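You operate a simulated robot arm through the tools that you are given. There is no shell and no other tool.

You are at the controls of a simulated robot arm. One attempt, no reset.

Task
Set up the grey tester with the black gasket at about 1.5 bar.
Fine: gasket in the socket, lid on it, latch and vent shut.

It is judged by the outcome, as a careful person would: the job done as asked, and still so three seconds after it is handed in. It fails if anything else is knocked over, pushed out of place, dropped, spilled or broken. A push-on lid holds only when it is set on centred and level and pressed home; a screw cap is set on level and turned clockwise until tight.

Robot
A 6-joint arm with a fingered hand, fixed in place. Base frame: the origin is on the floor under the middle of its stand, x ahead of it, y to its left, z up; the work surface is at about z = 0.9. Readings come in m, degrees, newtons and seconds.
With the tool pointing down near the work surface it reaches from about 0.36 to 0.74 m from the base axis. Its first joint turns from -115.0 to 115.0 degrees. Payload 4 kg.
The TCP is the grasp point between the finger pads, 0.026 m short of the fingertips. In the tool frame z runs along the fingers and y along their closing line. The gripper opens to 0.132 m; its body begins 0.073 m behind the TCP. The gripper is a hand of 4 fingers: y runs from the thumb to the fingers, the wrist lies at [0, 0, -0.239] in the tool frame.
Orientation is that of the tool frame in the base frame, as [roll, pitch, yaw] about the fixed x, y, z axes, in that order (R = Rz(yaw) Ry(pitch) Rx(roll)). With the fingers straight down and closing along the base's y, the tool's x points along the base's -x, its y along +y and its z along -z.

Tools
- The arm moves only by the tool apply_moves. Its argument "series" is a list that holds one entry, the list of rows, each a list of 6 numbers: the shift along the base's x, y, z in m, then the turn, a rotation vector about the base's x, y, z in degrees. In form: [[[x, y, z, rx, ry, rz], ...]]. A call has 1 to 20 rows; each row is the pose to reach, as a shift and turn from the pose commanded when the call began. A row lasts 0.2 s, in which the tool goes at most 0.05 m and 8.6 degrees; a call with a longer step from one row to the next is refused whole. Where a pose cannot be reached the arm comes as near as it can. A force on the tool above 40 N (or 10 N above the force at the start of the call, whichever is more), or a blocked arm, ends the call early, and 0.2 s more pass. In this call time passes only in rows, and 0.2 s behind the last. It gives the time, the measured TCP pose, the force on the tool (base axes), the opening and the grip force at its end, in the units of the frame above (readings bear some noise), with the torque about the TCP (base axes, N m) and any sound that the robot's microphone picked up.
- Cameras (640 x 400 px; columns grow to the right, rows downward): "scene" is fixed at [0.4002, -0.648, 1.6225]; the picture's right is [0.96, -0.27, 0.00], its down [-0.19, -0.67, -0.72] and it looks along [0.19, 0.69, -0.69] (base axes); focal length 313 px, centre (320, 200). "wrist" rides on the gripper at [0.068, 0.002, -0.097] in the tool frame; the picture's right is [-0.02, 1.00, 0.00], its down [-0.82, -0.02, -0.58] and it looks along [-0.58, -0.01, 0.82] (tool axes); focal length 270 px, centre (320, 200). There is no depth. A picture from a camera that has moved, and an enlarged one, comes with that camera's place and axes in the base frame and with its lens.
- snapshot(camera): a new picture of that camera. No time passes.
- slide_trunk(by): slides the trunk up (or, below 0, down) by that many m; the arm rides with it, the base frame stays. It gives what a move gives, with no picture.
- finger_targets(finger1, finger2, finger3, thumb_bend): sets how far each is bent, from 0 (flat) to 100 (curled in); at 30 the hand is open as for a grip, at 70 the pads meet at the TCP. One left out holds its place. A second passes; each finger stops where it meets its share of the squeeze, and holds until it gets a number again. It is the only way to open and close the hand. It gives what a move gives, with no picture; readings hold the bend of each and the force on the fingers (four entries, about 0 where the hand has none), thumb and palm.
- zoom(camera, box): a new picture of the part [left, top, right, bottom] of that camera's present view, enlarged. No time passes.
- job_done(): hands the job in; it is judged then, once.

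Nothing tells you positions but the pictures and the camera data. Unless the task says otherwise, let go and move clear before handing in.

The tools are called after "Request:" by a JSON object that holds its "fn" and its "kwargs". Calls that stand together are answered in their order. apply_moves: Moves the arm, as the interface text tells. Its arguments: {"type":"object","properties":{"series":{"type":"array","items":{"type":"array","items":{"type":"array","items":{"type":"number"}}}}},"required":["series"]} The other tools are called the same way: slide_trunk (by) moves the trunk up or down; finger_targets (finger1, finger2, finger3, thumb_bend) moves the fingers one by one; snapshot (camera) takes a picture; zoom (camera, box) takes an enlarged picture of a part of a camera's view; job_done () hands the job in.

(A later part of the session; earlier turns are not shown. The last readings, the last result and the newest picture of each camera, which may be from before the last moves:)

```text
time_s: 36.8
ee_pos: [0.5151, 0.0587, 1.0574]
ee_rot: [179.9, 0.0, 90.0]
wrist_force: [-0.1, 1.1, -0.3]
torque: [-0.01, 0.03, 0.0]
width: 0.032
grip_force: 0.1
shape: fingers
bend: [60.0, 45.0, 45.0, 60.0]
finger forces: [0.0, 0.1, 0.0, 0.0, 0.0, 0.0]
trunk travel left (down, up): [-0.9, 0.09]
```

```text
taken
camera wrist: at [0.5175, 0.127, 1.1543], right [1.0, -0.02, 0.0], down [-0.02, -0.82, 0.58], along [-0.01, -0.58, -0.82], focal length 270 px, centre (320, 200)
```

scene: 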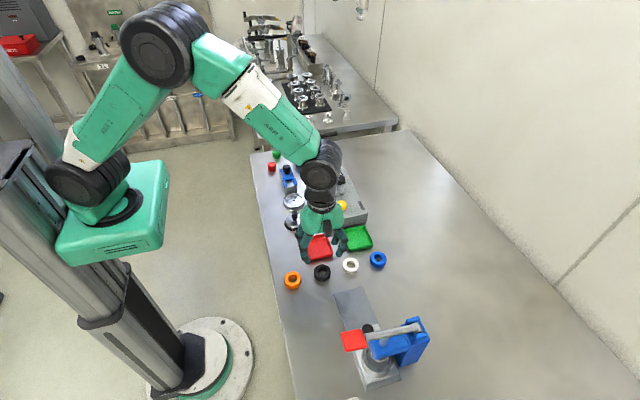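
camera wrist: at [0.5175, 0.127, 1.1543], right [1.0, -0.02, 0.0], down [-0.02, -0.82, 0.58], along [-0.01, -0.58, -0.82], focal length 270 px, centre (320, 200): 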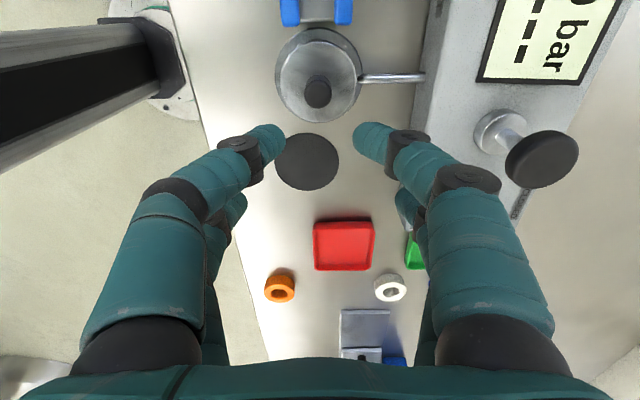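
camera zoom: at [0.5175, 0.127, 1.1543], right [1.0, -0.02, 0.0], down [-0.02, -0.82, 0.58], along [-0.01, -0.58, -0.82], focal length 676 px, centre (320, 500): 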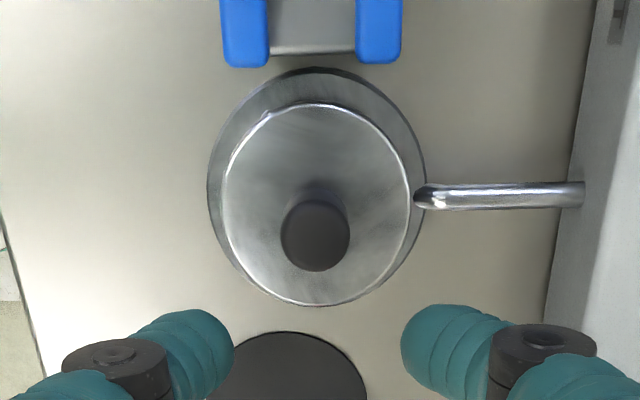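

The lid is level and centred, and lined up with the latch fork in x. Next I'll move over to look at the latch knob.

Request:
{"fn": "apply_moves", "kwargs": {"series": [[[0, 0.02, 0.015, 0, 0, 0], [0, 0.045, 0.03, 0, 0, 0], [0, 0.07, 0.035, 0, 0, 0], [0, 0.095, 0.035, 0, 0, 0], [0, 0.12, 0.035, 0, 0, 0]]]}}

Request:
{"fn": "snapshot", "kwargs": {"camera": "wrist"}}

Request:
{"fn": "zoom", "kwargs": {"camera": "wrist", "box": [240, 30, 400, 150]}}

Request:
{"fn": "zoom", "kwargs": {"camera": "scene", "box": [262, 120, 358, 215]}}

```text
time_s: 38.0
ee_pos: [0.5161, 0.1793, 1.0915]
ee_rot: [-180.0, 0.0, 90.0]
wrist_force: [0.0, 0.4, 0.0]
torque: [-0.01, 0.04, 0.0]
width: 0.0321
grip_force: 0.0
shape: fingers
bend: [60.0, 45.0, 45.0, 60.0]
finger forces: [0.0, 0.0, 0.0, 0.0, 0.0, 0.0]
trunk travel left (down, up): [-0.9, 0.09]
```

```text
taken
camera wrist: at [0.5179, 0.247, 1.1884], right [1.0, -0.03, 0.0], down [-0.02, -0.82, 0.58], along [-0.01, -0.58, -0.82], focal length 270 px, centre (320, 200)
```

wrist: 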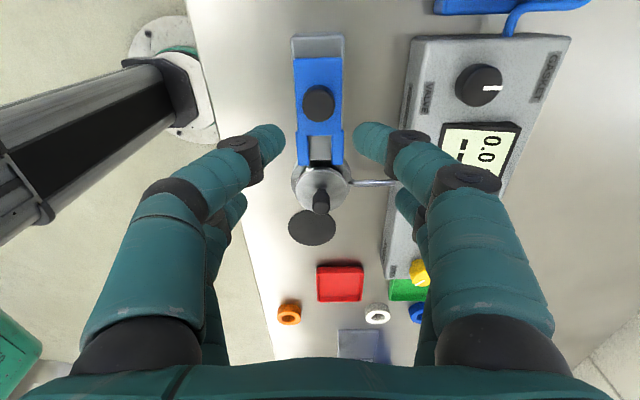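

```text
3.33 times, centred on (320, 90) of wrist
camera zoom: at [0.5179, 0.247, 1.1884], right [1.0, -0.03, 0.0], down [-0.02, -0.82, 0.58], along [-0.01, -0.58, -0.82], focal length 901 px, centre (320, 567)
```

zoom: 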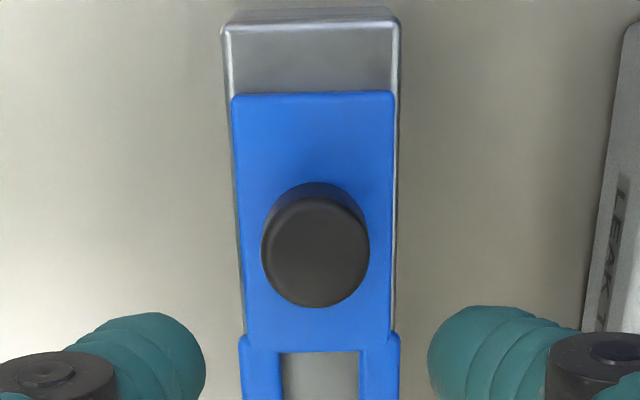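

```text
4.21 times, centred on (310, 168) of scene
camera zoom: at [0.4002, -0.648, 1.6225], right [0.96, -0.27, 0.0], down [-0.19, -0.67, -0.72], along [0.19, 0.69, -0.69], focal length 1316 px, centre (362, 337)
```

zoom: 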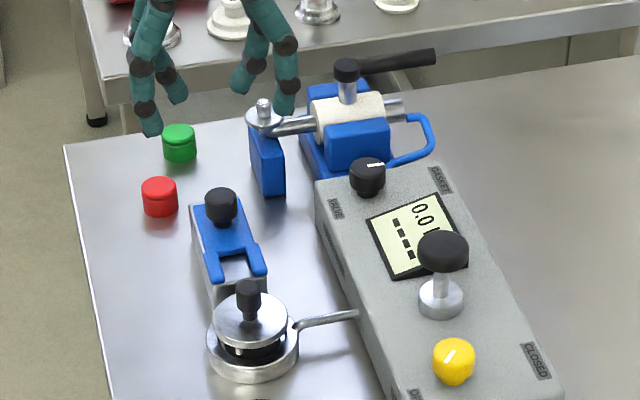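

The latch knob is at about (0.5155, 0.185), with its top at z = 0.972. I'll close thumb and finger1 into a pusher behind it on the +y side, leave the other pair open around the rail, and come down behind the knob.

Request:
{"fn": "finger_targets", "kwargs": {"finger1": 70, "thumb_bend": 70}}

Request:
{"fn": "apply_moves", "kwargs": {"series": [[[0.0005, 0.0175, 0, 0, 0, 0], [0.0005, 0.0175, -0.03, 0, 0, 0], [0.0005, 0.0175, -0.06, 0, 0, 0], [0.0005, 0.0175, -0.085, 0, 0, 0]]]}}

Request:
{"fn": "snapshot", "kwargs": {"camera": "wrist"}}

Request:
{"fn": "zoom", "kwargs": {"camera": "scene", "box": [262, 130, 342, 200]}}

```text
time_s: 39.0
ee_pos: [0.5152, 0.1776, 1.0903]
ee_rot: [-179.9, 0.1, 90.1]
wrist_force: [0.4, -0.3, -0.1]
torque: [-0.02, -0.02, -0.01]
width: 0.0014
grip_force: 0.0
shape: fingers
bend: [70.0, 45.0, 45.0, 70.0]
finger forces: [0.0, 0.0, 0.0, 0.0, 0.1, 0.0]
trunk travel left (down, up): [-0.9, 0.09]
```

```text
time_s: 40.0
ee_pos: [0.5144, 0.1964, 1.0079]
ee_rot: [180.0, 0.0, 89.8]
wrist_force: [0.9, 1.0, -0.7]
torque: [-0.02, 0.03, -0.01]
width: 0.0013
grip_force: 0.0
shape: fingers
bend: [70.0, 45.0, 45.0, 70.0]
finger forces: [0.0, 0.0, 0.1, 0.0, 0.1, 0.1]
trunk travel left (down, up): [-0.9, 0.09]
```

```text
taken
camera wrist: at [0.5171, 0.2652, 1.1041], right [1.0, -0.02, 0.0], down [-0.02, -0.82, 0.58], along [-0.01, -0.58, -0.82], focal length 270 px, centre (320, 200)
```

wrist: 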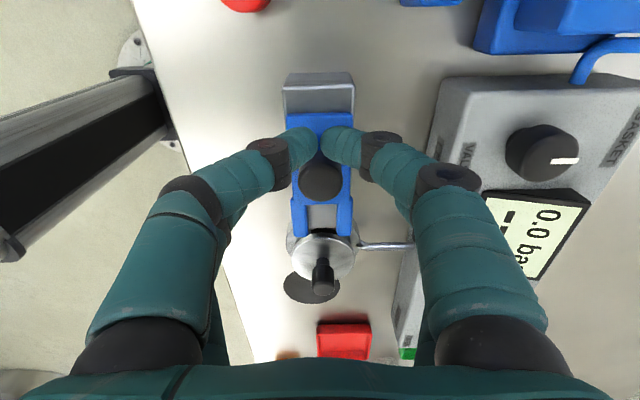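

```text
5.71 times, centred on (302, 165) of scene
camera zoom: at [0.4002, -0.648, 1.6225], right [0.96, -0.27, 0.0], down [-0.19, -0.67, -0.72], along [0.19, 0.69, -0.69], focal length 1786 px, centre (423, 400)
```

zoom: 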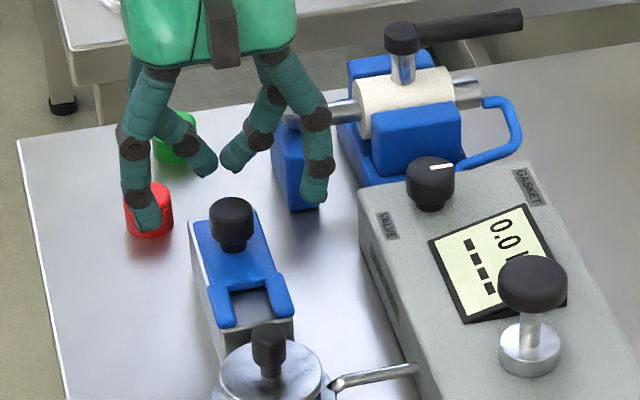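

Request:
{"fn": "apply_moves", "kwargs": {"series": [[[0, 0, -0.01, 0, 0, 0], [0, 0, -0.02, 0, 0, 0], [0, 0, -0.026, 0, 0, 0]]]}}

Request:
{"fn": "snapshot", "kwargs": {"camera": "wrist"}}

Request:
{"fn": "zoom", "kwargs": {"camera": "scene", "box": [272, 140, 328, 200]}}

```text
time_s: 40.8
ee_pos: [0.515, 0.1972, 0.9815]
ee_rot: [179.9, 0.1, 90.0]
wrist_force: [1.0, 1.3, -0.6]
torque: [0.0, -0.03, 0.0]
width: 0.0014
grip_force: 0.1
shape: fingers
bend: [70.0, 45.0, 45.0, 70.0]
finger forces: [0.0, 0.1, 0.0, 0.0, 0.0, 0.0]
trunk travel left (down, up): [-0.9, 0.09]
```

```text
taken
camera wrist: at [0.5171, 0.2644, 1.0781], right [1.0, -0.02, 0.0], down [-0.02, -0.82, 0.58], along [-0.01, -0.58, -0.82], focal length 270 px, centre (320, 200)
```

wrist: 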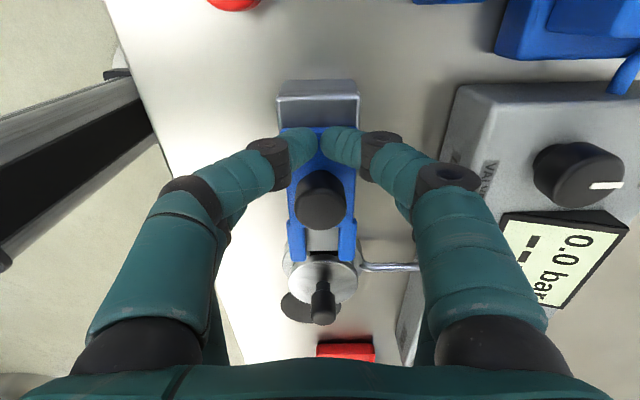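

```text
6.67 times, centred on (300, 170) of scene
camera zoom: at [0.4002, -0.648, 1.6225], right [0.96, -0.27, 0.0], down [-0.19, -0.67, -0.72], along [0.19, 0.69, -0.69], focal length 2084 px, centre (453, 400)
```

zoom: 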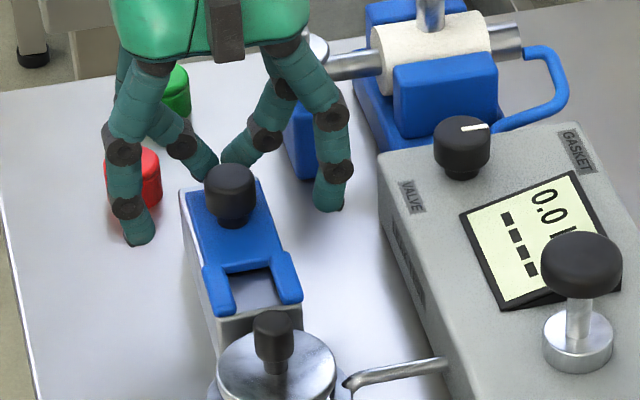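

The pusher is behind the knob at the right height. I'll slide in -y gently and watch the force.

Request:
{"fn": "apply_moves", "kwargs": {"series": [[[0, -0.004, 0, 0, 0, 0], [0, -0.008, 0, 0, 0, 0], [0, -0.012, 0, 0, 0, 0], [0, -0.016, 0, 0, 0, 0], [0, -0.02, 0, 0, 0, 0]]]}}

Request:
{"fn": "snapshot", "kwargs": {"camera": "wrist"}}

Request:
{"fn": "zoom", "kwargs": {"camera": "scene", "box": [272, 140, 328, 200]}}

```text
time_s: 42.0
ee_pos: [0.5145, 0.177, 0.9815]
ee_rot: [-179.9, -0.1, 90.0]
wrist_force: [-0.7, 0.8, -0.3]
torque: [-0.01, -0.01, -0.04]
width: 0.0014
grip_force: 0.4
shape: fingers
bend: [70.0, 45.0, 45.0, 70.0]
finger forces: [0.5, 0.0, 0.0, 0.0, 0.3, 0.1]
trunk travel left (down, up): [-0.9, 0.09]
```

```text
taken
camera wrist: at [0.5169, 0.2443, 1.0784], right [1.0, -0.02, 0.0], down [-0.02, -0.82, 0.58], along [-0.01, -0.58, -0.82], focal length 270 px, centre (320, 200)
```

wrist: 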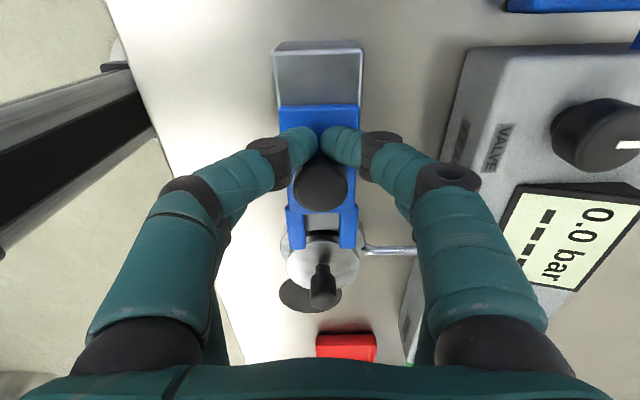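

```text
6.67 times, centred on (300, 170) of scene
camera zoom: at [0.4002, -0.648, 1.6225], right [0.96, -0.27, 0.0], down [-0.19, -0.67, -0.72], along [0.19, 0.69, -0.69], focal length 2084 px, centre (453, 400)
```

zoom: 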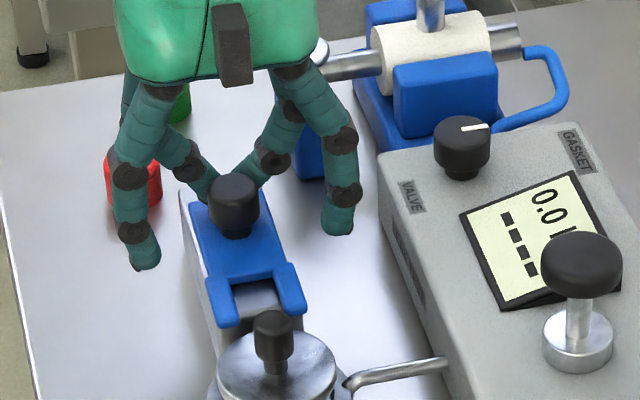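

The latch slides easily. I'll keep going in small steps and watch the fork approach the lid's knob.

Request:
{"fn": "apply_moves", "kwargs": {"series": [[[0, -0.004, 0, 0, 0, 0], [0, -0.008, 0, 0, 0, 0], [0, -0.012, 0, 0, 0, 0], [0, -0.016, 0, 0, 0, 0]]]}}

Request:
{"fn": "zoom", "kwargs": {"camera": "wrist", "box": [260, 130, 380, 250]}}

Request:
{"fn": "zoom", "kwargs": {"camera": "scene", "box": [276, 150, 324, 210]}}

```text
time_s: 43.0
ee_pos: [0.5148, 0.1601, 0.9815]
ee_rot: [-179.9, -0.1, 90.1]
wrist_force: [0.7, 0.6, -0.1]
torque: [0.01, -0.03, 0.0]
width: 0.0018
grip_force: 0.7
shape: fingers
bend: [70.0, 45.0, 45.0, 70.0]
finger forces: [0.6, 0.1, 0.0, 0.0, 0.4, 0.0]
trunk travel left (down, up): [-0.9, 0.09]
```

```text
3.33 times, centred on (320, 190) of wrist
camera zoom: at [0.5167, 0.2281, 1.0782], right [1.0, -0.02, 0.0], down [-0.02, -0.82, 0.58], along [-0.01, -0.58, -0.82], focal length 901 px, centre (320, 233)
```

zoom: 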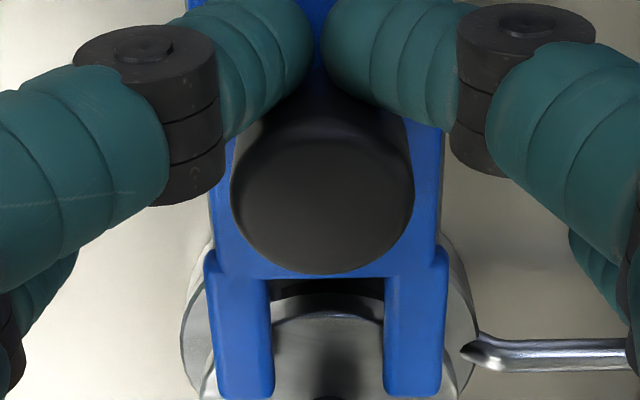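

```text
6.67 times, centred on (300, 180) of scene
camera zoom: at [0.4002, -0.648, 1.6225], right [0.96, -0.27, 0.0], down [-0.19, -0.67, -0.72], along [0.19, 0.69, -0.69], focal length 2084 px, centre (453, 333)
```

zoom: 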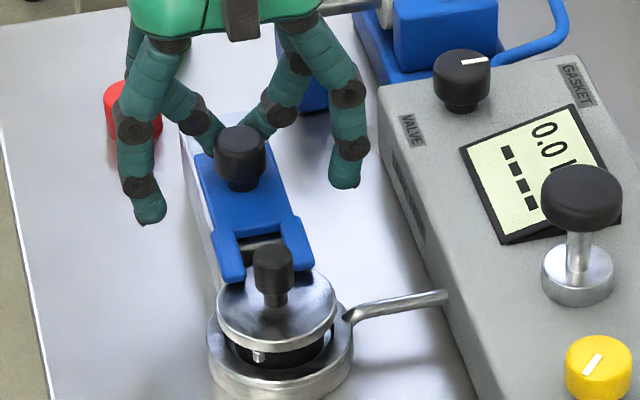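

The fork is passing over the disc, with the neck centred in its slot. I'll continue.

Request:
{"fn": "apply_moves", "kwargs": {"series": [[[0, -0.004, 0, 0, 0, 0], [0, -0.008, 0, 0, 0, 0], [0, -0.012, 0, 0, 0, 0], [0, -0.015, 0, 0, 0, 0]]]}}

Request:
{"fn": "zoom", "kwargs": {"camera": "wrist", "box": [260, 130, 380, 250]}}

Request:
{"fn": "zoom", "kwargs": {"camera": "scene", "box": [276, 150, 324, 210]}}

```text
time_s: 44.0
ee_pos: [0.5157, 0.1455, 0.9802]
ee_rot: [179.9, 0.0, 89.9]
wrist_force: [0.4, 1.0, -0.3]
torque: [0.03, 0.0, 0.02]
width: 0.0012
grip_force: 0.6
shape: fingers
bend: [70.0, 45.0, 45.0, 70.0]
finger forces: [0.5, 0.1, 0.0, 0.0, 0.6, 0.0]
trunk travel left (down, up): [-0.9, 0.09]
```

```text
3.33 times, centred on (320, 190) of wrist
camera zoom: at [0.5171, 0.2134, 1.0782], right [1.0, -0.02, 0.0], down [-0.02, -0.82, 0.58], along [-0.01, -0.58, -0.82], focal length 901 px, centre (320, 233)
```

zoom: 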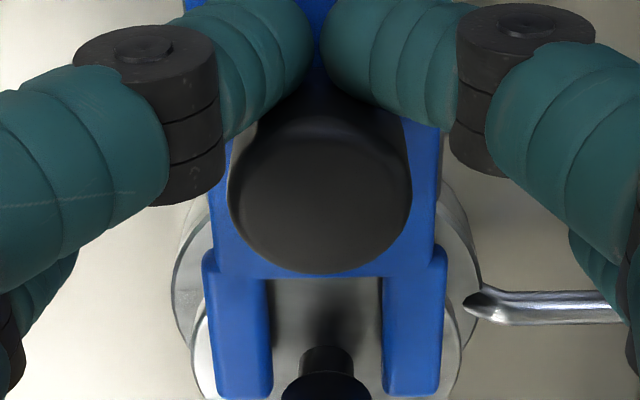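

```text
6.67 times, centred on (300, 180) of scene
camera zoom: at [0.4002, -0.648, 1.6225], right [0.96, -0.27, 0.0], down [-0.19, -0.67, -0.72], along [0.19, 0.69, -0.69], focal length 2084 px, centre (453, 333)
```

zoom: 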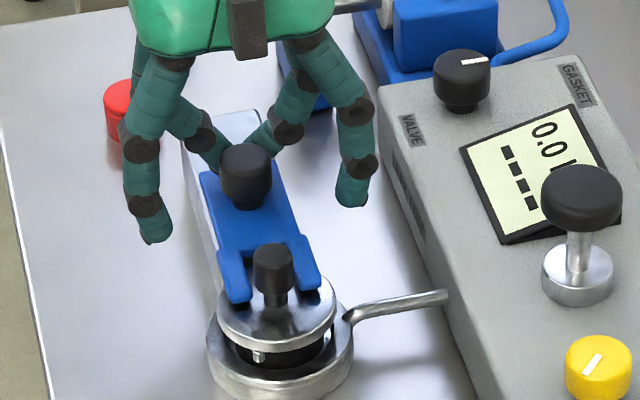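

Request:
{"fn": "apply_moves", "kwargs": {"series": [[[0, -0.004, 0, 0, 0, 0], [0, -0.008, 0, 0, 0, 0], [0, -0.011, 0, 0, 0, 0]]]}}

Request:
{"fn": "zoom", "kwargs": {"camera": "wrist", "box": [260, 130, 380, 250]}}

Request:
{"fn": "zoom", "kwargs": {"camera": "scene", "box": [276, 150, 324, 210]}}

```text
time_s: 44.8
ee_pos: [0.5135, 0.138, 0.9803]
ee_rot: [179.9, -0.1, 90.0]
wrist_force: [0.0, 15.0, 1.2]
torque: [0.28, -0.05, 0.04]
width: 0.0018
grip_force: 6.7
shape: fingers
bend: [70.0, 45.0, 45.0, 70.0]
finger forces: [8.8, 0.0, 0.1, 0.1, 4.8, 0.0]
trunk travel left (down, up): [-0.9, 0.09]
```

```text
3.33 times, centred on (320, 190) of wrist
camera zoom: at [0.5169, 0.2053, 1.0784], right [1.0, -0.02, 0.0], down [-0.02, -0.82, 0.58], along [-0.01, -0.58, -0.82], focal length 901 px, centre (320, 233)
```

zoom: 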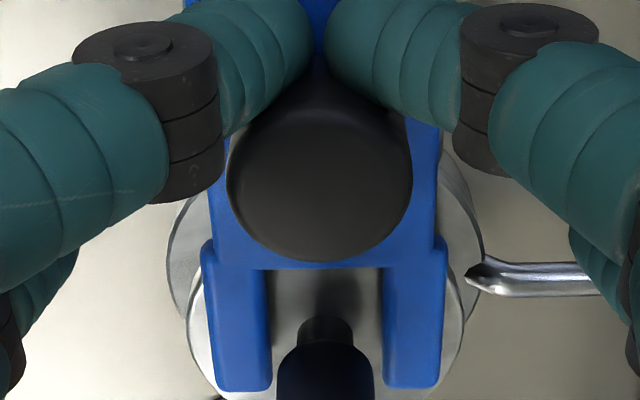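

```text
6.67 times, centred on (300, 180) of scene
camera zoom: at [0.4002, -0.648, 1.6225], right [0.96, -0.27, 0.0], down [-0.19, -0.67, -0.72], along [0.19, 0.69, -0.69], focal length 2084 px, centre (453, 333)
```

zoom: 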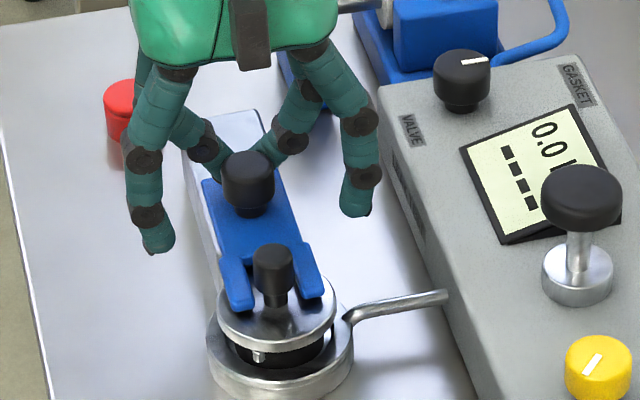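

The force has risen to 15 N with the fork tips level with the lid's neck, so this could be the end stop. I'll press slightly more to be sure, and zoom in on it.

Request:
{"fn": "apply_moves", "kwargs": {"series": [[[0, -0.0015, 0, 0, 0, 0], [0, -0.003, 0, 0, 0, 0]]]}}

Request:
{"fn": "zoom", "kwargs": {"camera": "scene", "box": [282, 165, 314, 210]}}

Request:
{"fn": "zoom", "kwargs": {"camera": "wrist", "box": [270, 130, 370, 260]}}

Request:
{"fn": "zoom", "kwargs": {"camera": "scene", "box": [316, 150, 356, 190]}}

```text
time_s: 45.4
ee_pos: [0.5157, 0.135, 0.9815]
ee_rot: [179.9, 0.1, 90.1]
wrist_force: [0.1, 29.9, 3.4]
torque: [0.61, 0.03, 0.06]
width: 0.0035
grip_force: 12.4
shape: fingers
bend: [69.0, 45.0, 45.0, 70.0]
finger forces: [15.1, 0.0, 0.1, 0.1, 9.5, 0.0]
trunk travel left (down, up): [-0.9, 0.09]
```

```text
8.89 times, centred on (298, 188) of scene
camera zoom: at [0.4002, -0.648, 1.6225], right [0.96, -0.27, 0.0], down [-0.19, -0.67, -0.72], along [0.19, 0.69, -0.69], focal length 2779 px, centre (516, 311)
```

zoom: 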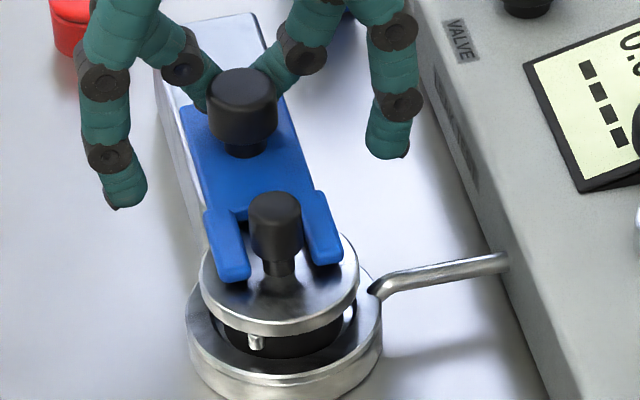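

```text
3.08 times, centred on (320, 195) of wrist
camera zoom: at [0.5173, 0.2038, 1.0783], right [1.0, -0.02, 0.0], down [-0.02, -0.82, 0.58], along [-0.01, -0.58, -0.82], focal length 832 px, centre (320, 215)
```

zoom: 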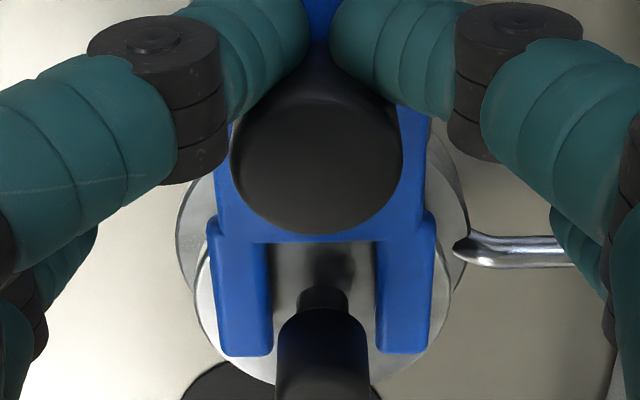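

```text
10.00 times, centred on (336, 170) of scene
camera zoom: at [0.4002, -0.648, 1.6225], right [0.96, -0.27, 0.0], down [-0.19, -0.67, -0.72], along [0.19, 0.69, -0.69], focal length 3126 px, centre (160, 500)
```

zoom: 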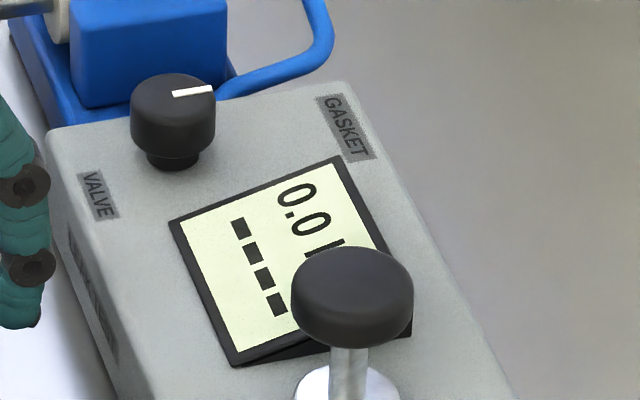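

The force climbed steadily to 30 N with no further movement, so the latch is at its end stop with the fork around the lid's neck. I'll back off, lift and confirm it stays shut.

Request:
{"fn": "apply_moves", "kwargs": {"series": [[[0, 0.005, 0, 0, 0, 0], [0, 0.012, 0, 0, 0, 0], [0, 0.02, 0.005, 0, 0, 0], [0, 0.025, 0.03, 0, 0, 0], [0, 0.025, 0.06, 0, 0, 0], [0, 0.025, 0.09, 0, 0, 0]]]}}

Request:
{"fn": "snapshot", "kwargs": {"camera": "wrist"}}

Request:
{"fn": "zoom", "kwargs": {"camera": "scene", "box": [276, 155, 324, 210]}}

Request:
{"fn": "zoom", "kwargs": {"camera": "wrist", "box": [260, 80, 380, 220]}}

```text
time_s: 46.8
ee_pos: [0.5171, 0.1569, 1.0711]
ee_rot: [-180.0, 0.0, 90.0]
wrist_force: [-0.9, -0.8, 0.5]
torque: [-0.04, -0.01, -0.01]
width: 0.0016
grip_force: 0.0
shape: fingers
bend: [70.0, 45.0, 45.0, 70.0]
finger forces: [0.1, 0.1, 0.1, 0.1, 0.0, 0.0]
trunk travel left (down, up): [-0.9, 0.09]
```

```text
taken
camera wrist: at [0.5183, 0.224, 1.1682], right [1.0, -0.02, 0.0], down [-0.02, -0.82, 0.58], along [-0.01, -0.58, -0.82], focal length 270 px, centre (320, 200)
```

wrist: 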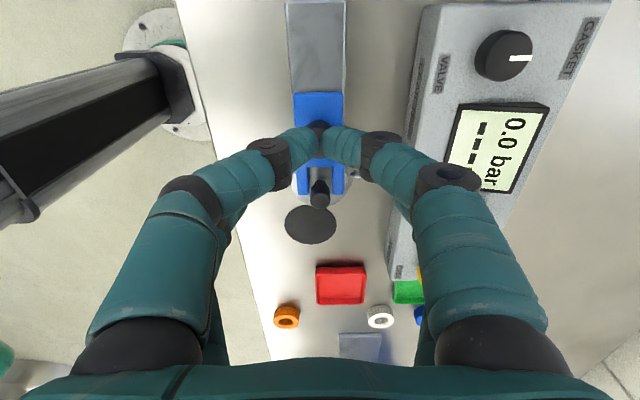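

```text
7.27 times, centred on (300, 182) of scene
camera zoom: at [0.4002, -0.648, 1.6225], right [0.96, -0.27, 0.0], down [-0.19, -0.67, -0.72], along [0.19, 0.69, -0.69], focal length 2274 px, centre (466, 327)
```

zoom: 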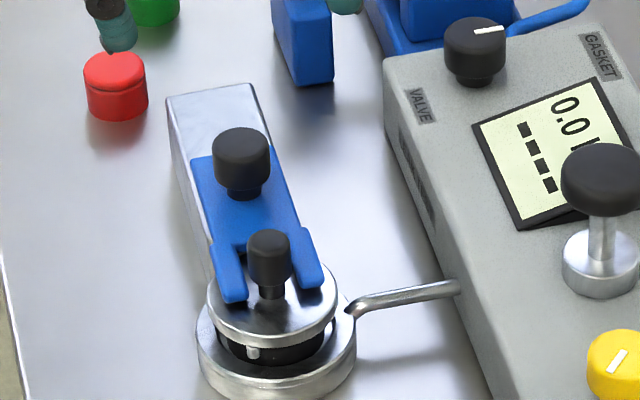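

```text
2.86 times, centred on (320, 150) of wrist
camera zoom: at [0.5183, 0.224, 1.1682], right [1.0, -0.02, 0.0], down [-0.02, -0.82, 0.58], along [-0.01, -0.58, -0.82], focal length 772 px, centre (320, 343)
```

zoom: 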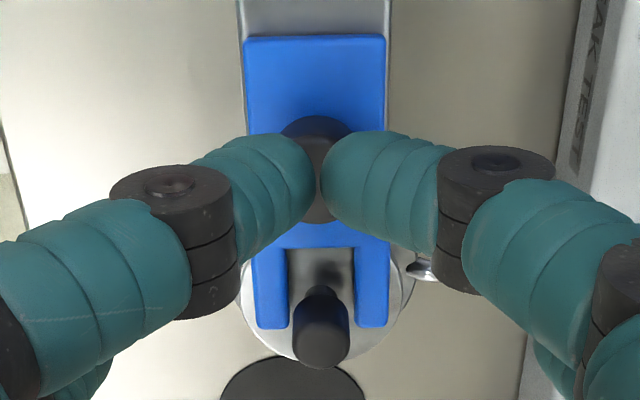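

The latch stays shut. Next is the yellow vent knob at about (0.6405, -0.0276): I'll set all four digits for a cradle grip, pre-turn the hand -33° so I have rotation to spare, and hover above it.

Request:
{"fn": "finger_targets", "kwargs": {"finger1": 55, "finger2": 55, "finger3": 55, "thumb_bend": 55}}

Request:
{"fn": "apply_moves", "kwargs": {"series": [[[0.015, -0.023, 0.006, 0, 0, -4], [0.031, -0.046, 0.006, 0, 0, -8], [0.046, -0.069, 0.006, 0, 0, -12], [0.062, -0.092, 0.006, 0, 0, -16], [0.077, -0.115, 0.006, 0, 0, -20], [0.093, -0.138, 0.006, 0, 0, -24], [0.109, -0.161, 0.006, 0, 0, -28.5], [0.1245, -0.1845, 0, 0, 0, -33]]]}}

Request:
{"fn": "snapshot", "kwargs": {"camera": "wrist"}}

Request:
{"fn": "zoom", "kwargs": {"camera": "scene", "box": [290, 140, 402, 240]}}

```text
time_s: 47.8
ee_pos: [0.5169, 0.1562, 1.0707]
ee_rot: [-180.0, 0.1, 90.1]
wrist_force: [-0.5, 0.1, -0.4]
torque: [-0.03, -0.01, 0.0]
width: 0.0484
grip_force: 0.0
shape: fingers
bend: [55.0, 55.0, 55.0, 55.0]
finger forces: [0.1, 0.0, 0.0, 0.0, 0.0, 0.0]
trunk travel left (down, up): [-0.9, 0.09]
```

```text
time_s: 49.6
ee_pos: [0.6409, -0.0303, 1.07]
ee_rot: [180.0, -0.1, 57.1]
wrist_force: [0.5, 0.3, 0.1]
torque: [0.04, 0.02, 0.01]
width: 0.0486
grip_force: 0.1
shape: fingers
bend: [55.0, 55.0, 55.0, 55.0]
finger forces: [0.1, 0.0, 0.0, 0.1, 0.0, 0.0]
trunk travel left (down, up): [-0.9, 0.09]
```

```text
taken
camera wrist: at [0.6794, 0.0264, 1.1677], right [0.82, -0.57, 0.0], down [-0.46, -0.67, 0.58], along [-0.33, -0.48, -0.82], focal length 270 px, centre (320, 200)
```

wrist: 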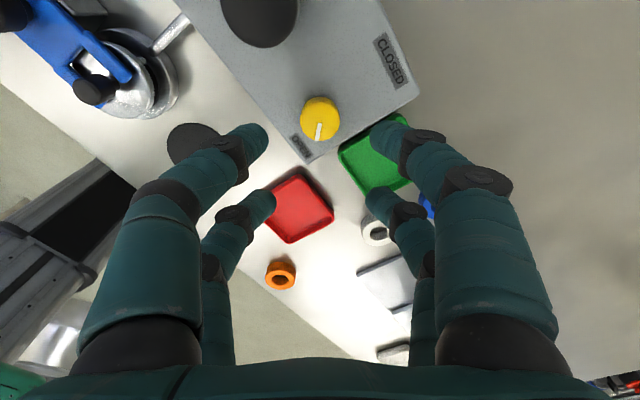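

```text
4.00 times, centred on (346, 190) of scene
camera zoom: at [0.4002, -0.648, 1.6225], right [0.96, -0.27, 0.0], down [-0.19, -0.67, -0.72], along [0.19, 0.69, -0.69], focal length 1250 px, centre (216, 240)
```

zoom: 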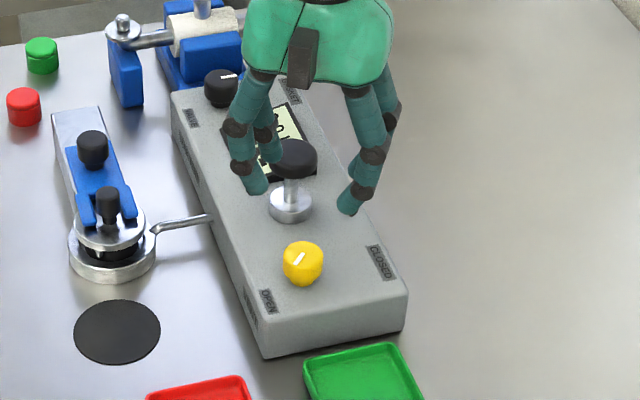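

Request:
{"fn": "zoom", "kwargs": {"camera": "wrist", "box": [280, 70, 360, 170]}}

Request:
{"fn": "zoom", "kwargs": {"camera": "scene", "box": [344, 190, 374, 220]}}

```text
4.00 times, centred on (320, 120) of wrist
camera zoom: at [0.6794, 0.0264, 1.1677], right [0.82, -0.57, 0.0], down [-0.46, -0.67, 0.58], along [-0.33, -0.48, -0.82], focal length 1081 px, centre (320, 520)
```

zoom: 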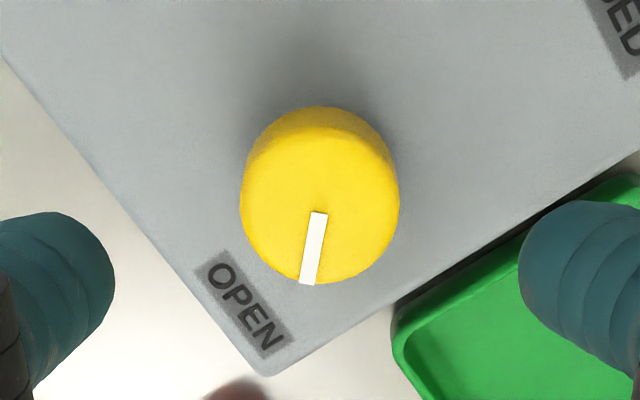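

```text
13.33 times, centred on (359, 205) of scene
camera zoom: at [0.4002, -0.648, 1.6225], right [0.96, -0.27, 0.0], down [-0.19, -0.67, -0.72], along [0.19, 0.69, -0.69], focal length 4168 px, centre (-200, 133)
```

zoom: 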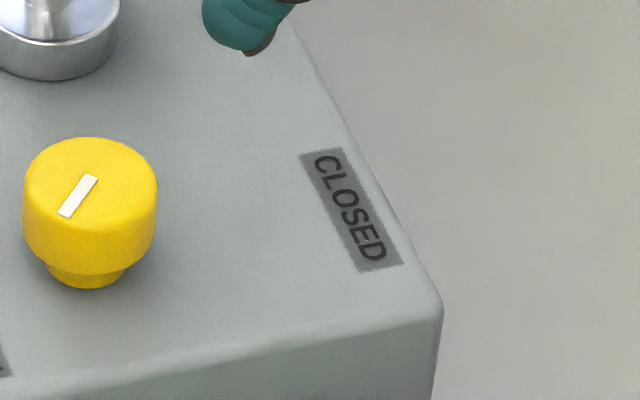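

The knob centre is within 1 mm of the TCP and its pointer is at about -133°, on OPEN; CLOSED lies along +x, so it needs about +132° counter-clockwise. I'll descend to grip height.

Request:
{"fn": "apply_moves", "kwargs": {"series": [[[0, -0.0005, -0.03, 0, 0, 0], [0, -0.0005, -0.055, 0, 0, 0], [0, -0.0005, -0.075, 0, 0, 0], [0, -0.0005, -0.085, 0, 0, 0]]]}}

Request:
{"fn": "snapshot", "kwargs": {"camera": "wrist"}}

Request:
{"fn": "zoom", "kwargs": {"camera": "scene", "box": [310, 160, 390, 230]}}

```text
time_s: 50.6
ee_pos: [0.6401, -0.029, 0.9861]
ee_rot: [180.0, 0.0, 57.1]
wrist_force: [0.4, -0.2, -0.5]
torque: [0.0, 0.01, 0.0]
width: 0.0486
grip_force: 0.1
shape: fingers
bend: [55.0, 55.0, 55.0, 55.0]
finger forces: [0.0, 0.0, 0.1, 0.0, 0.0, 0.1]
trunk travel left (down, up): [-0.9, 0.09]
```

```text
taken
camera wrist: at [0.6792, 0.0276, 1.0838], right [0.83, -0.56, 0.0], down [-0.46, -0.67, 0.58], along [-0.33, -0.48, -0.82], focal length 270 px, centre (320, 200)
```

wrist: 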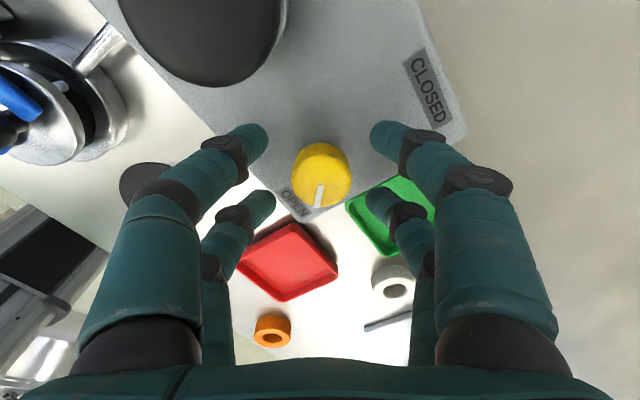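

```text
5.71 times, centred on (350, 195) of scene
camera zoom: at [0.4002, -0.648, 1.6225], right [0.96, -0.27, 0.0], down [-0.19, -0.67, -0.72], along [0.19, 0.69, -0.69], focal length 1786 px, centre (149, 229)
```

zoom: 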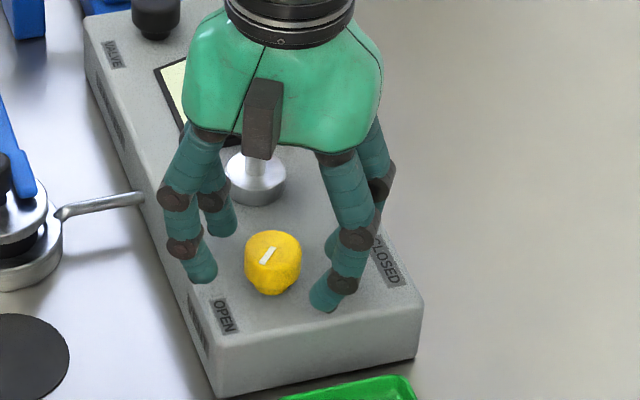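

Request:
{"fn": "finger_targets", "kwargs": {"finger1": 64, "finger2": 64, "finger3": 64, "thumb_bend": 64}}

Request:
{"fn": "zoom", "kwargs": {"camera": "wrist", "box": [240, 110, 400, 230]}}

Request:
{"fn": "zoom", "kwargs": {"camera": "scene", "box": [325, 175, 385, 225]}}

```text
time_s: 51.6
ee_pos: [0.6399, -0.0275, 0.9872]
ee_rot: [-180.0, 0.1, 57.0]
wrist_force: [-0.2, 0.2, -0.2]
torque: [-0.01, -0.03, 0.0]
width: 0.0204
grip_force: 0.1
shape: fingers
bend: [64.0, 64.0, 64.0, 64.0]
finger forces: [0.0, 0.1, 0.0, 0.1, 0.0, 0.0]
trunk travel left (down, up): [-0.9, 0.09]
```

```text
3.33 times, centred on (320, 170) of wrist
camera zoom: at [0.6791, 0.0275, 1.0838], right [0.82, -0.57, 0.0], down [-0.46, -0.67, 0.58], along [-0.33, -0.48, -0.82], focal length 901 px, centre (320, 300)
```

zoom: 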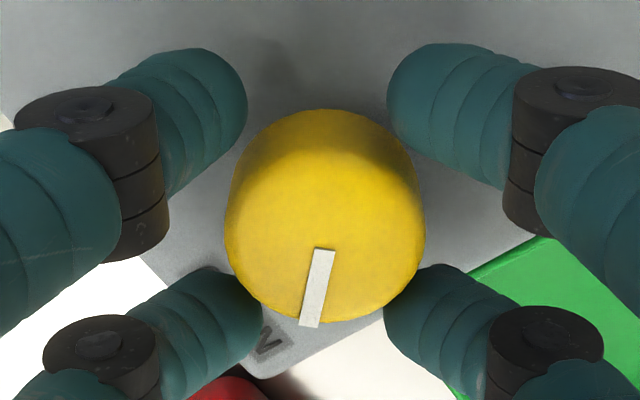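

```text
8.00 times, centred on (355, 200) of scene
camera zoom: at [0.4002, -0.648, 1.6225], right [0.96, -0.27, 0.0], down [-0.19, -0.67, -0.72], along [0.19, 0.69, -0.69], focal length 2501 px, centre (40, 200)
```

zoom: 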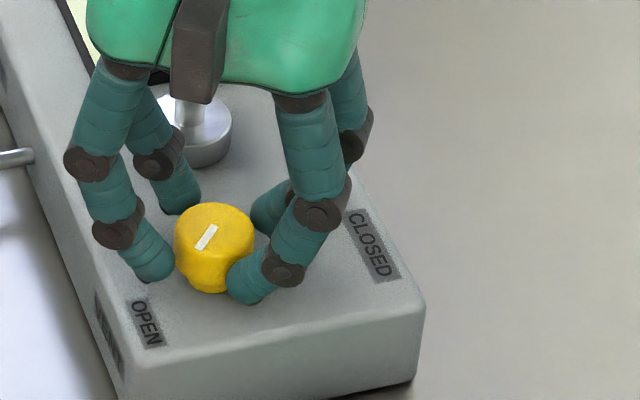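

Request:
{"fn": "finger_targets", "kwargs": {"finger1": 73, "finger2": 73, "finger3": 73, "thumb_bend": 73}}

Request:
{"fn": "zoom", "kwargs": {"camera": "wrist", "box": [240, 110, 400, 230]}}

Request:
{"fn": "zoom", "kwargs": {"camera": "scene", "box": [325, 175, 385, 225]}}

```text
time_s: 52.6
ee_pos: [0.6406, -0.0294, 0.9861]
ee_rot: [-179.9, 0.0, 57.0]
wrist_force: [-2.6, -2.3, -5.4]
torque: [0.02, 0.04, 0.02]
width: 0.0003
grip_force: 8.2
shape: fingers
bend: [71.0, 71.0, 71.0, 71.0]
finger forces: [3.1, 4.6, 4.7, 0.1, 3.4, 0.1]
trunk travel left (down, up): [-0.9, 0.09]
```

```text
3.33 times, centred on (320, 170) of wrist
camera zoom: at [0.6792, 0.0273, 1.0832], right [0.82, -0.57, 0.0], down [-0.46, -0.67, 0.58], along [-0.33, -0.48, -0.82], focal length 901 px, centre (320, 300)
```

zoom: 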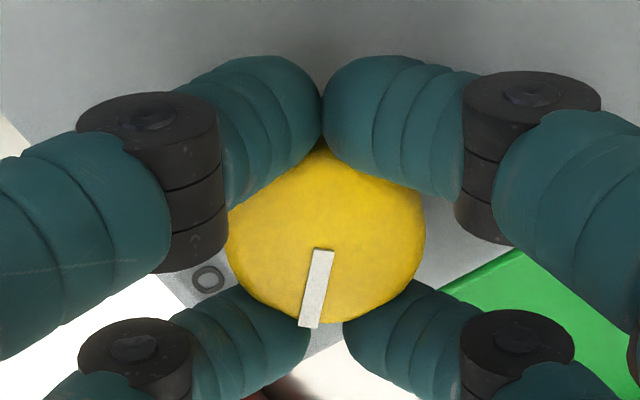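

```text
8.00 times, centred on (355, 200) of scene
camera zoom: at [0.4002, -0.648, 1.6225], right [0.96, -0.27, 0.0], down [-0.19, -0.67, -0.72], along [0.19, 0.69, -0.69], focal length 2501 px, centre (40, 200)
```

zoom: 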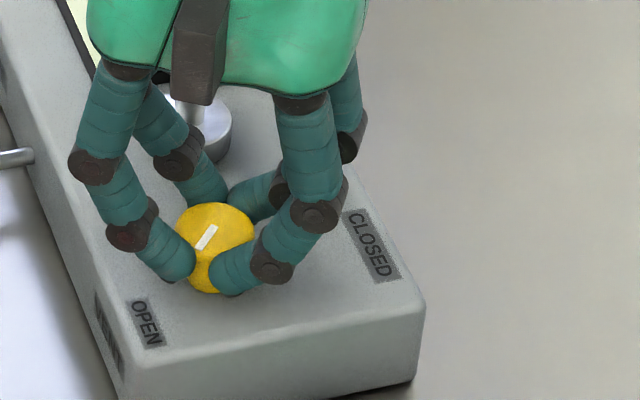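

The four digits are cradling the knob. I'll turn counter-clockwise a little and check whether the pointer follows.

Request:
{"fn": "apply_moves", "kwargs": {"series": [[[0, 0, 0, 0, 0, 6], [0, 0, 0, 0, 0, 12], [0, 0, 0, 0, 0, 18]]]}}

Request:
{"fn": "zoom", "kwargs": {"camera": "wrist", "box": [240, 110, 400, 230]}}

Request:
{"fn": "zoom", "kwargs": {"camera": "scene", "box": [325, 175, 385, 225]}}

```text
time_s: 53.4
ee_pos: [0.6402, -0.0277, 0.9854]
ee_rot: [-180.0, 0.0, 75.1]
wrist_force: [-1.9, -3.7, -3.7]
torque: [-0.05, 0.01, -0.03]
width: 0.0001
grip_force: 8.5
shape: fingers
bend: [71.0, 71.0, 71.0, 71.0]
finger forces: [3.0, 5.7, 4.4, 0.0, 3.3, 0.0]
trunk travel left (down, up): [-0.9, 0.09]
```

```text
3.33 times, centred on (320, 170) of wrist
camera zoom: at [0.6594, 0.0365, 1.0831], right [0.96, -0.28, 0.0], down [-0.23, -0.78, 0.58], along [-0.16, -0.55, -0.82], focal length 901 px, centre (320, 300)
```

zoom: 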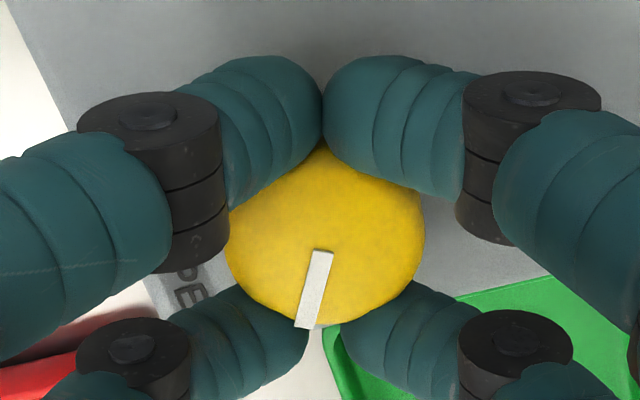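

```text
8.00 times, centred on (355, 200) of scene
camera zoom: at [0.4002, -0.648, 1.6225], right [0.96, -0.27, 0.0], down [-0.19, -0.67, -0.72], along [0.19, 0.69, -0.69], focal length 2501 px, centre (40, 200)
```

zoom: 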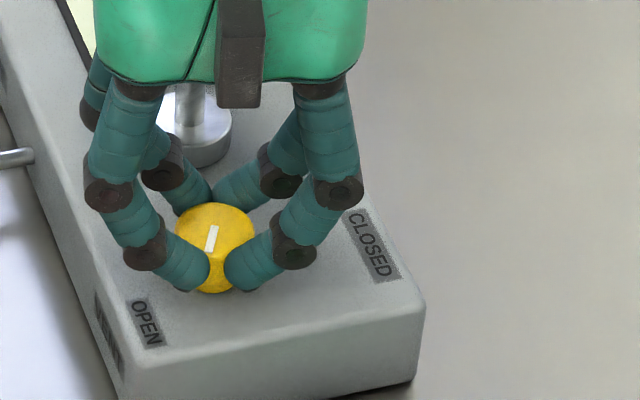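

The knob turns with the hand at negligible torque. I'll continue to +66° on this grip.

Request:
{"fn": "apply_moves", "kwargs": {"series": [[[0, 0, 0, 0, 0, 8], [0, 0, 0, 0, 0, 16], [0, 0, 0, 0, 0, 24], [0, 0, 0, 0, 0, 32], [0, 0, 0, 0, 0, 40], [0, 0, 0, 0, 0, 48]]]}}

Request:
{"fn": "zoom", "kwargs": {"camera": "wrist", "box": [240, 110, 400, 230]}}

Request:
{"fn": "zoom", "kwargs": {"camera": "scene", "box": [325, 165, 385, 225]}}

```text
time_s: 54.8
ee_pos: [0.6391, -0.0279, 0.9866]
ee_rot: [180.0, 0.0, 123.2]
wrist_force: [-0.8, -4.3, -5.3]
torque: [-0.06, 0.04, -0.02]
width: 0.0003
grip_force: 8.0
shape: fingers
bend: [72.0, 71.0, 71.0, 71.0]
finger forces: [2.7, 5.2, 4.5, 0.0, 3.8, 0.1]
trunk travel left (down, up): [-0.9, 0.09]
```

```text
3.33 times, centred on (320, 170) of wrist
camera zoom: at [0.604, 0.0287, 1.0834], right [0.85, 0.53, 0.0], down [0.43, -0.69, 0.58], along [0.3, -0.49, -0.82], focal length 901 px, centre (320, 300)
```

zoom: 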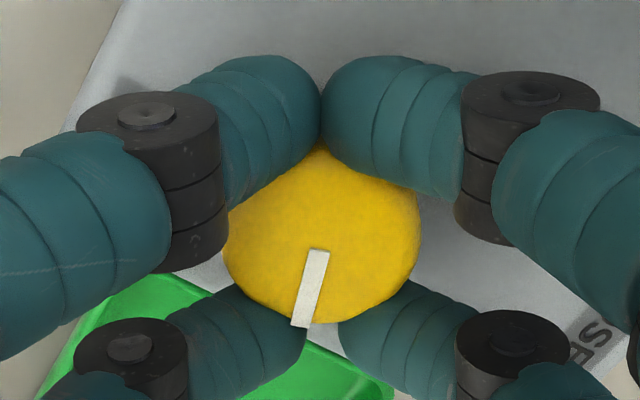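

```text
6.67 times, centred on (355, 195) of scene
camera zoom: at [0.4002, -0.648, 1.6225], right [0.96, -0.27, 0.0], down [-0.19, -0.67, -0.72], along [0.19, 0.69, -0.69], focal length 2084 px, centre (87, 233)
```

zoom: 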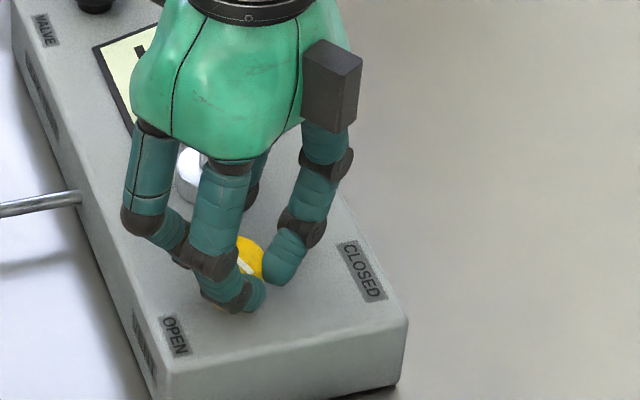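

The pointer is about halfway round. I'll release, turn the hand back 66°, and grip again.

Request:
{"fn": "finger_targets", "kwargs": {"finger1": 58, "finger2": 58, "finger3": 58, "thumb_bend": 58}}

Request:
{"fn": "apply_moves", "kwargs": {"series": [[[0, 0, 0, 0, 0, -8.3], [0, 0, 0, 0, 0, -16.6], [0, 0, 0, 0, 0, -25], [0, 0, 0, 0, 0, -33.3], [0, 0, 0, 0, 0, -41.6], [0, 0, 0, 0, 0, -50], [0, 0, 0, 0, 0, -58], [0, 0, 0, 0, 0, -66]]]}}

Request:
{"fn": "zoom", "kwargs": {"camera": "wrist", "box": [240, 110, 400, 230]}}

Request:
{"fn": "zoom", "kwargs": {"camera": "scene", "box": [325, 165, 385, 225]}}

```text
time_s: 55.8
ee_pos: [0.6407, -0.0279, 0.987]
ee_rot: [179.9, 0.0, 123.0]
wrist_force: [-0.3, -0.7, -0.1]
torque: [0.01, 0.02, 0.0]
width: 0.0417
grip_force: 0.1
shape: fingers
bend: [57.0, 57.0, 57.0, 57.0]
finger forces: [0.1, 0.0, 0.1, 0.0, 0.1, 0.1]
trunk travel left (down, up): [-0.9, 0.09]
```

```text
time_s: 57.6
ee_pos: [0.6391, -0.0293, 0.9869]
ee_rot: [179.9, 0.0, 56.9]
wrist_force: [0.2, -0.1, 0.2]
torque: [0.0, 0.0, 0.0]
width: 0.042
grip_force: 0.0
shape: fingers
bend: [57.0, 57.0, 57.0, 57.0]
finger forces: [0.0, 0.0, 0.0, 0.0, 0.1, 0.0]
trunk travel left (down, up): [-0.9, 0.09]
```

```text
3.33 times, centred on (320, 170) of wrist
camera zoom: at [0.679, 0.0272, 1.0834], right [0.82, -0.57, 0.0], down [-0.46, -0.67, 0.58], along [-0.33, -0.48, -0.82], focal length 901 px, centre (320, 300)
```

zoom: 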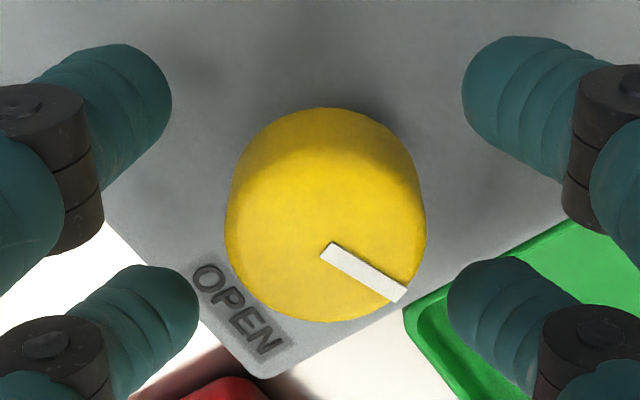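

```text
6.67 times, centred on (355, 195) of scene
camera zoom: at [0.4002, -0.648, 1.6225], right [0.96, -0.27, 0.0], down [-0.19, -0.67, -0.72], along [0.19, 0.69, -0.69], focal length 2084 px, centre (87, 233)
```

zoom: 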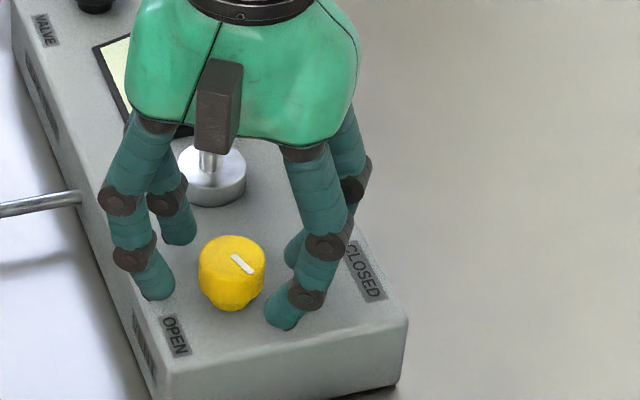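

The pointer is now at about -71°, so roughly 71° more is needed. I'll grip again and turn on.

Request:
{"fn": "finger_targets", "kwargs": {"finger1": 73, "finger2": 73, "finger3": 73, "thumb_bend": 73}}

Request:
{"fn": "apply_moves", "kwargs": {"series": [[[0, 0, 0, 0, 0, 8], [0, 0, 0, 0, 0, 16], [0, 0, 0, 0, 0, 24], [0, 0, 0, 0, 0, 32], [0, 0, 0, 0, 0, 40], [0, 0, 0, 0, 0, 48], [0, 0, 0, 0, 0, 56], [0, 0, 0, 0, 0, 62]]]}}

Request:
{"fn": "zoom", "kwargs": {"camera": "wrist", "box": [240, 110, 400, 230]}}

Request:
{"fn": "zoom", "kwargs": {"camera": "scene", "box": [325, 165, 385, 225]}}

```text
time_s: 58.6
ee_pos: [0.6406, -0.0298, 0.9869]
ee_rot: [-179.9, 0.0, 57.0]
wrist_force: [-2.1, -0.5, -5.7]
torque: [0.01, 0.05, -0.01]
width: 0.0005
grip_force: 8.1
shape: fingers
bend: [71.0, 71.0, 71.0, 71.0]
finger forces: [3.2, 4.8, 4.1, 0.0, 3.6, 0.1]
trunk travel left (down, up): [-0.9, 0.09]
```

```text
time_s: 60.4
ee_pos: [0.6397, -0.028, 0.9863]
ee_rot: [180.0, 0.0, 119.1]
wrist_force: [-1.6, -5.3, -7.1]
torque: [-0.08, 0.07, 0.0]
width: 0.0005
grip_force: 8.5
shape: fingers
bend: [72.0, 71.0, 71.0, 71.0]
finger forces: [2.5, 4.9, 4.8, 0.0, 4.1, 0.0]
trunk travel left (down, up): [-0.9, 0.09]
```

```text
3.33 times, centred on (320, 170) of wrist
camera zoom: at [0.6084, 0.031, 1.0833], right [0.89, 0.46, 0.0], down [0.38, -0.72, 0.58], along [0.27, -0.51, -0.82], focal length 901 px, centre (320, 300)
```

zoom: 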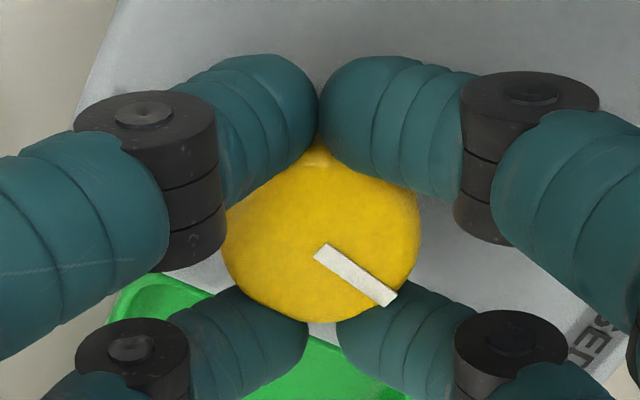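

```text
6.67 times, centred on (355, 195) of scene
camera zoom: at [0.4002, -0.648, 1.6225], right [0.96, -0.27, 0.0], down [-0.19, -0.67, -0.72], along [0.19, 0.69, -0.69], focal length 2084 px, centre (87, 233)
```

zoom: 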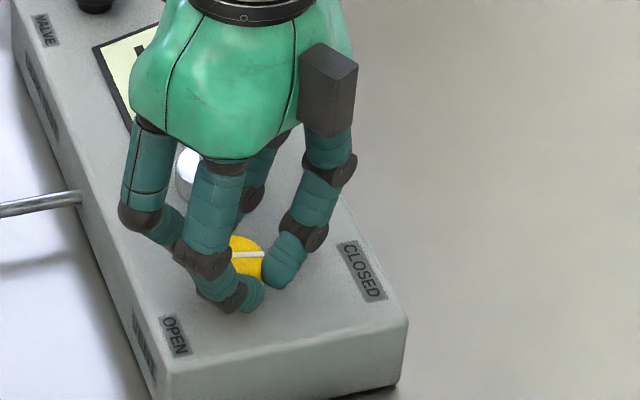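

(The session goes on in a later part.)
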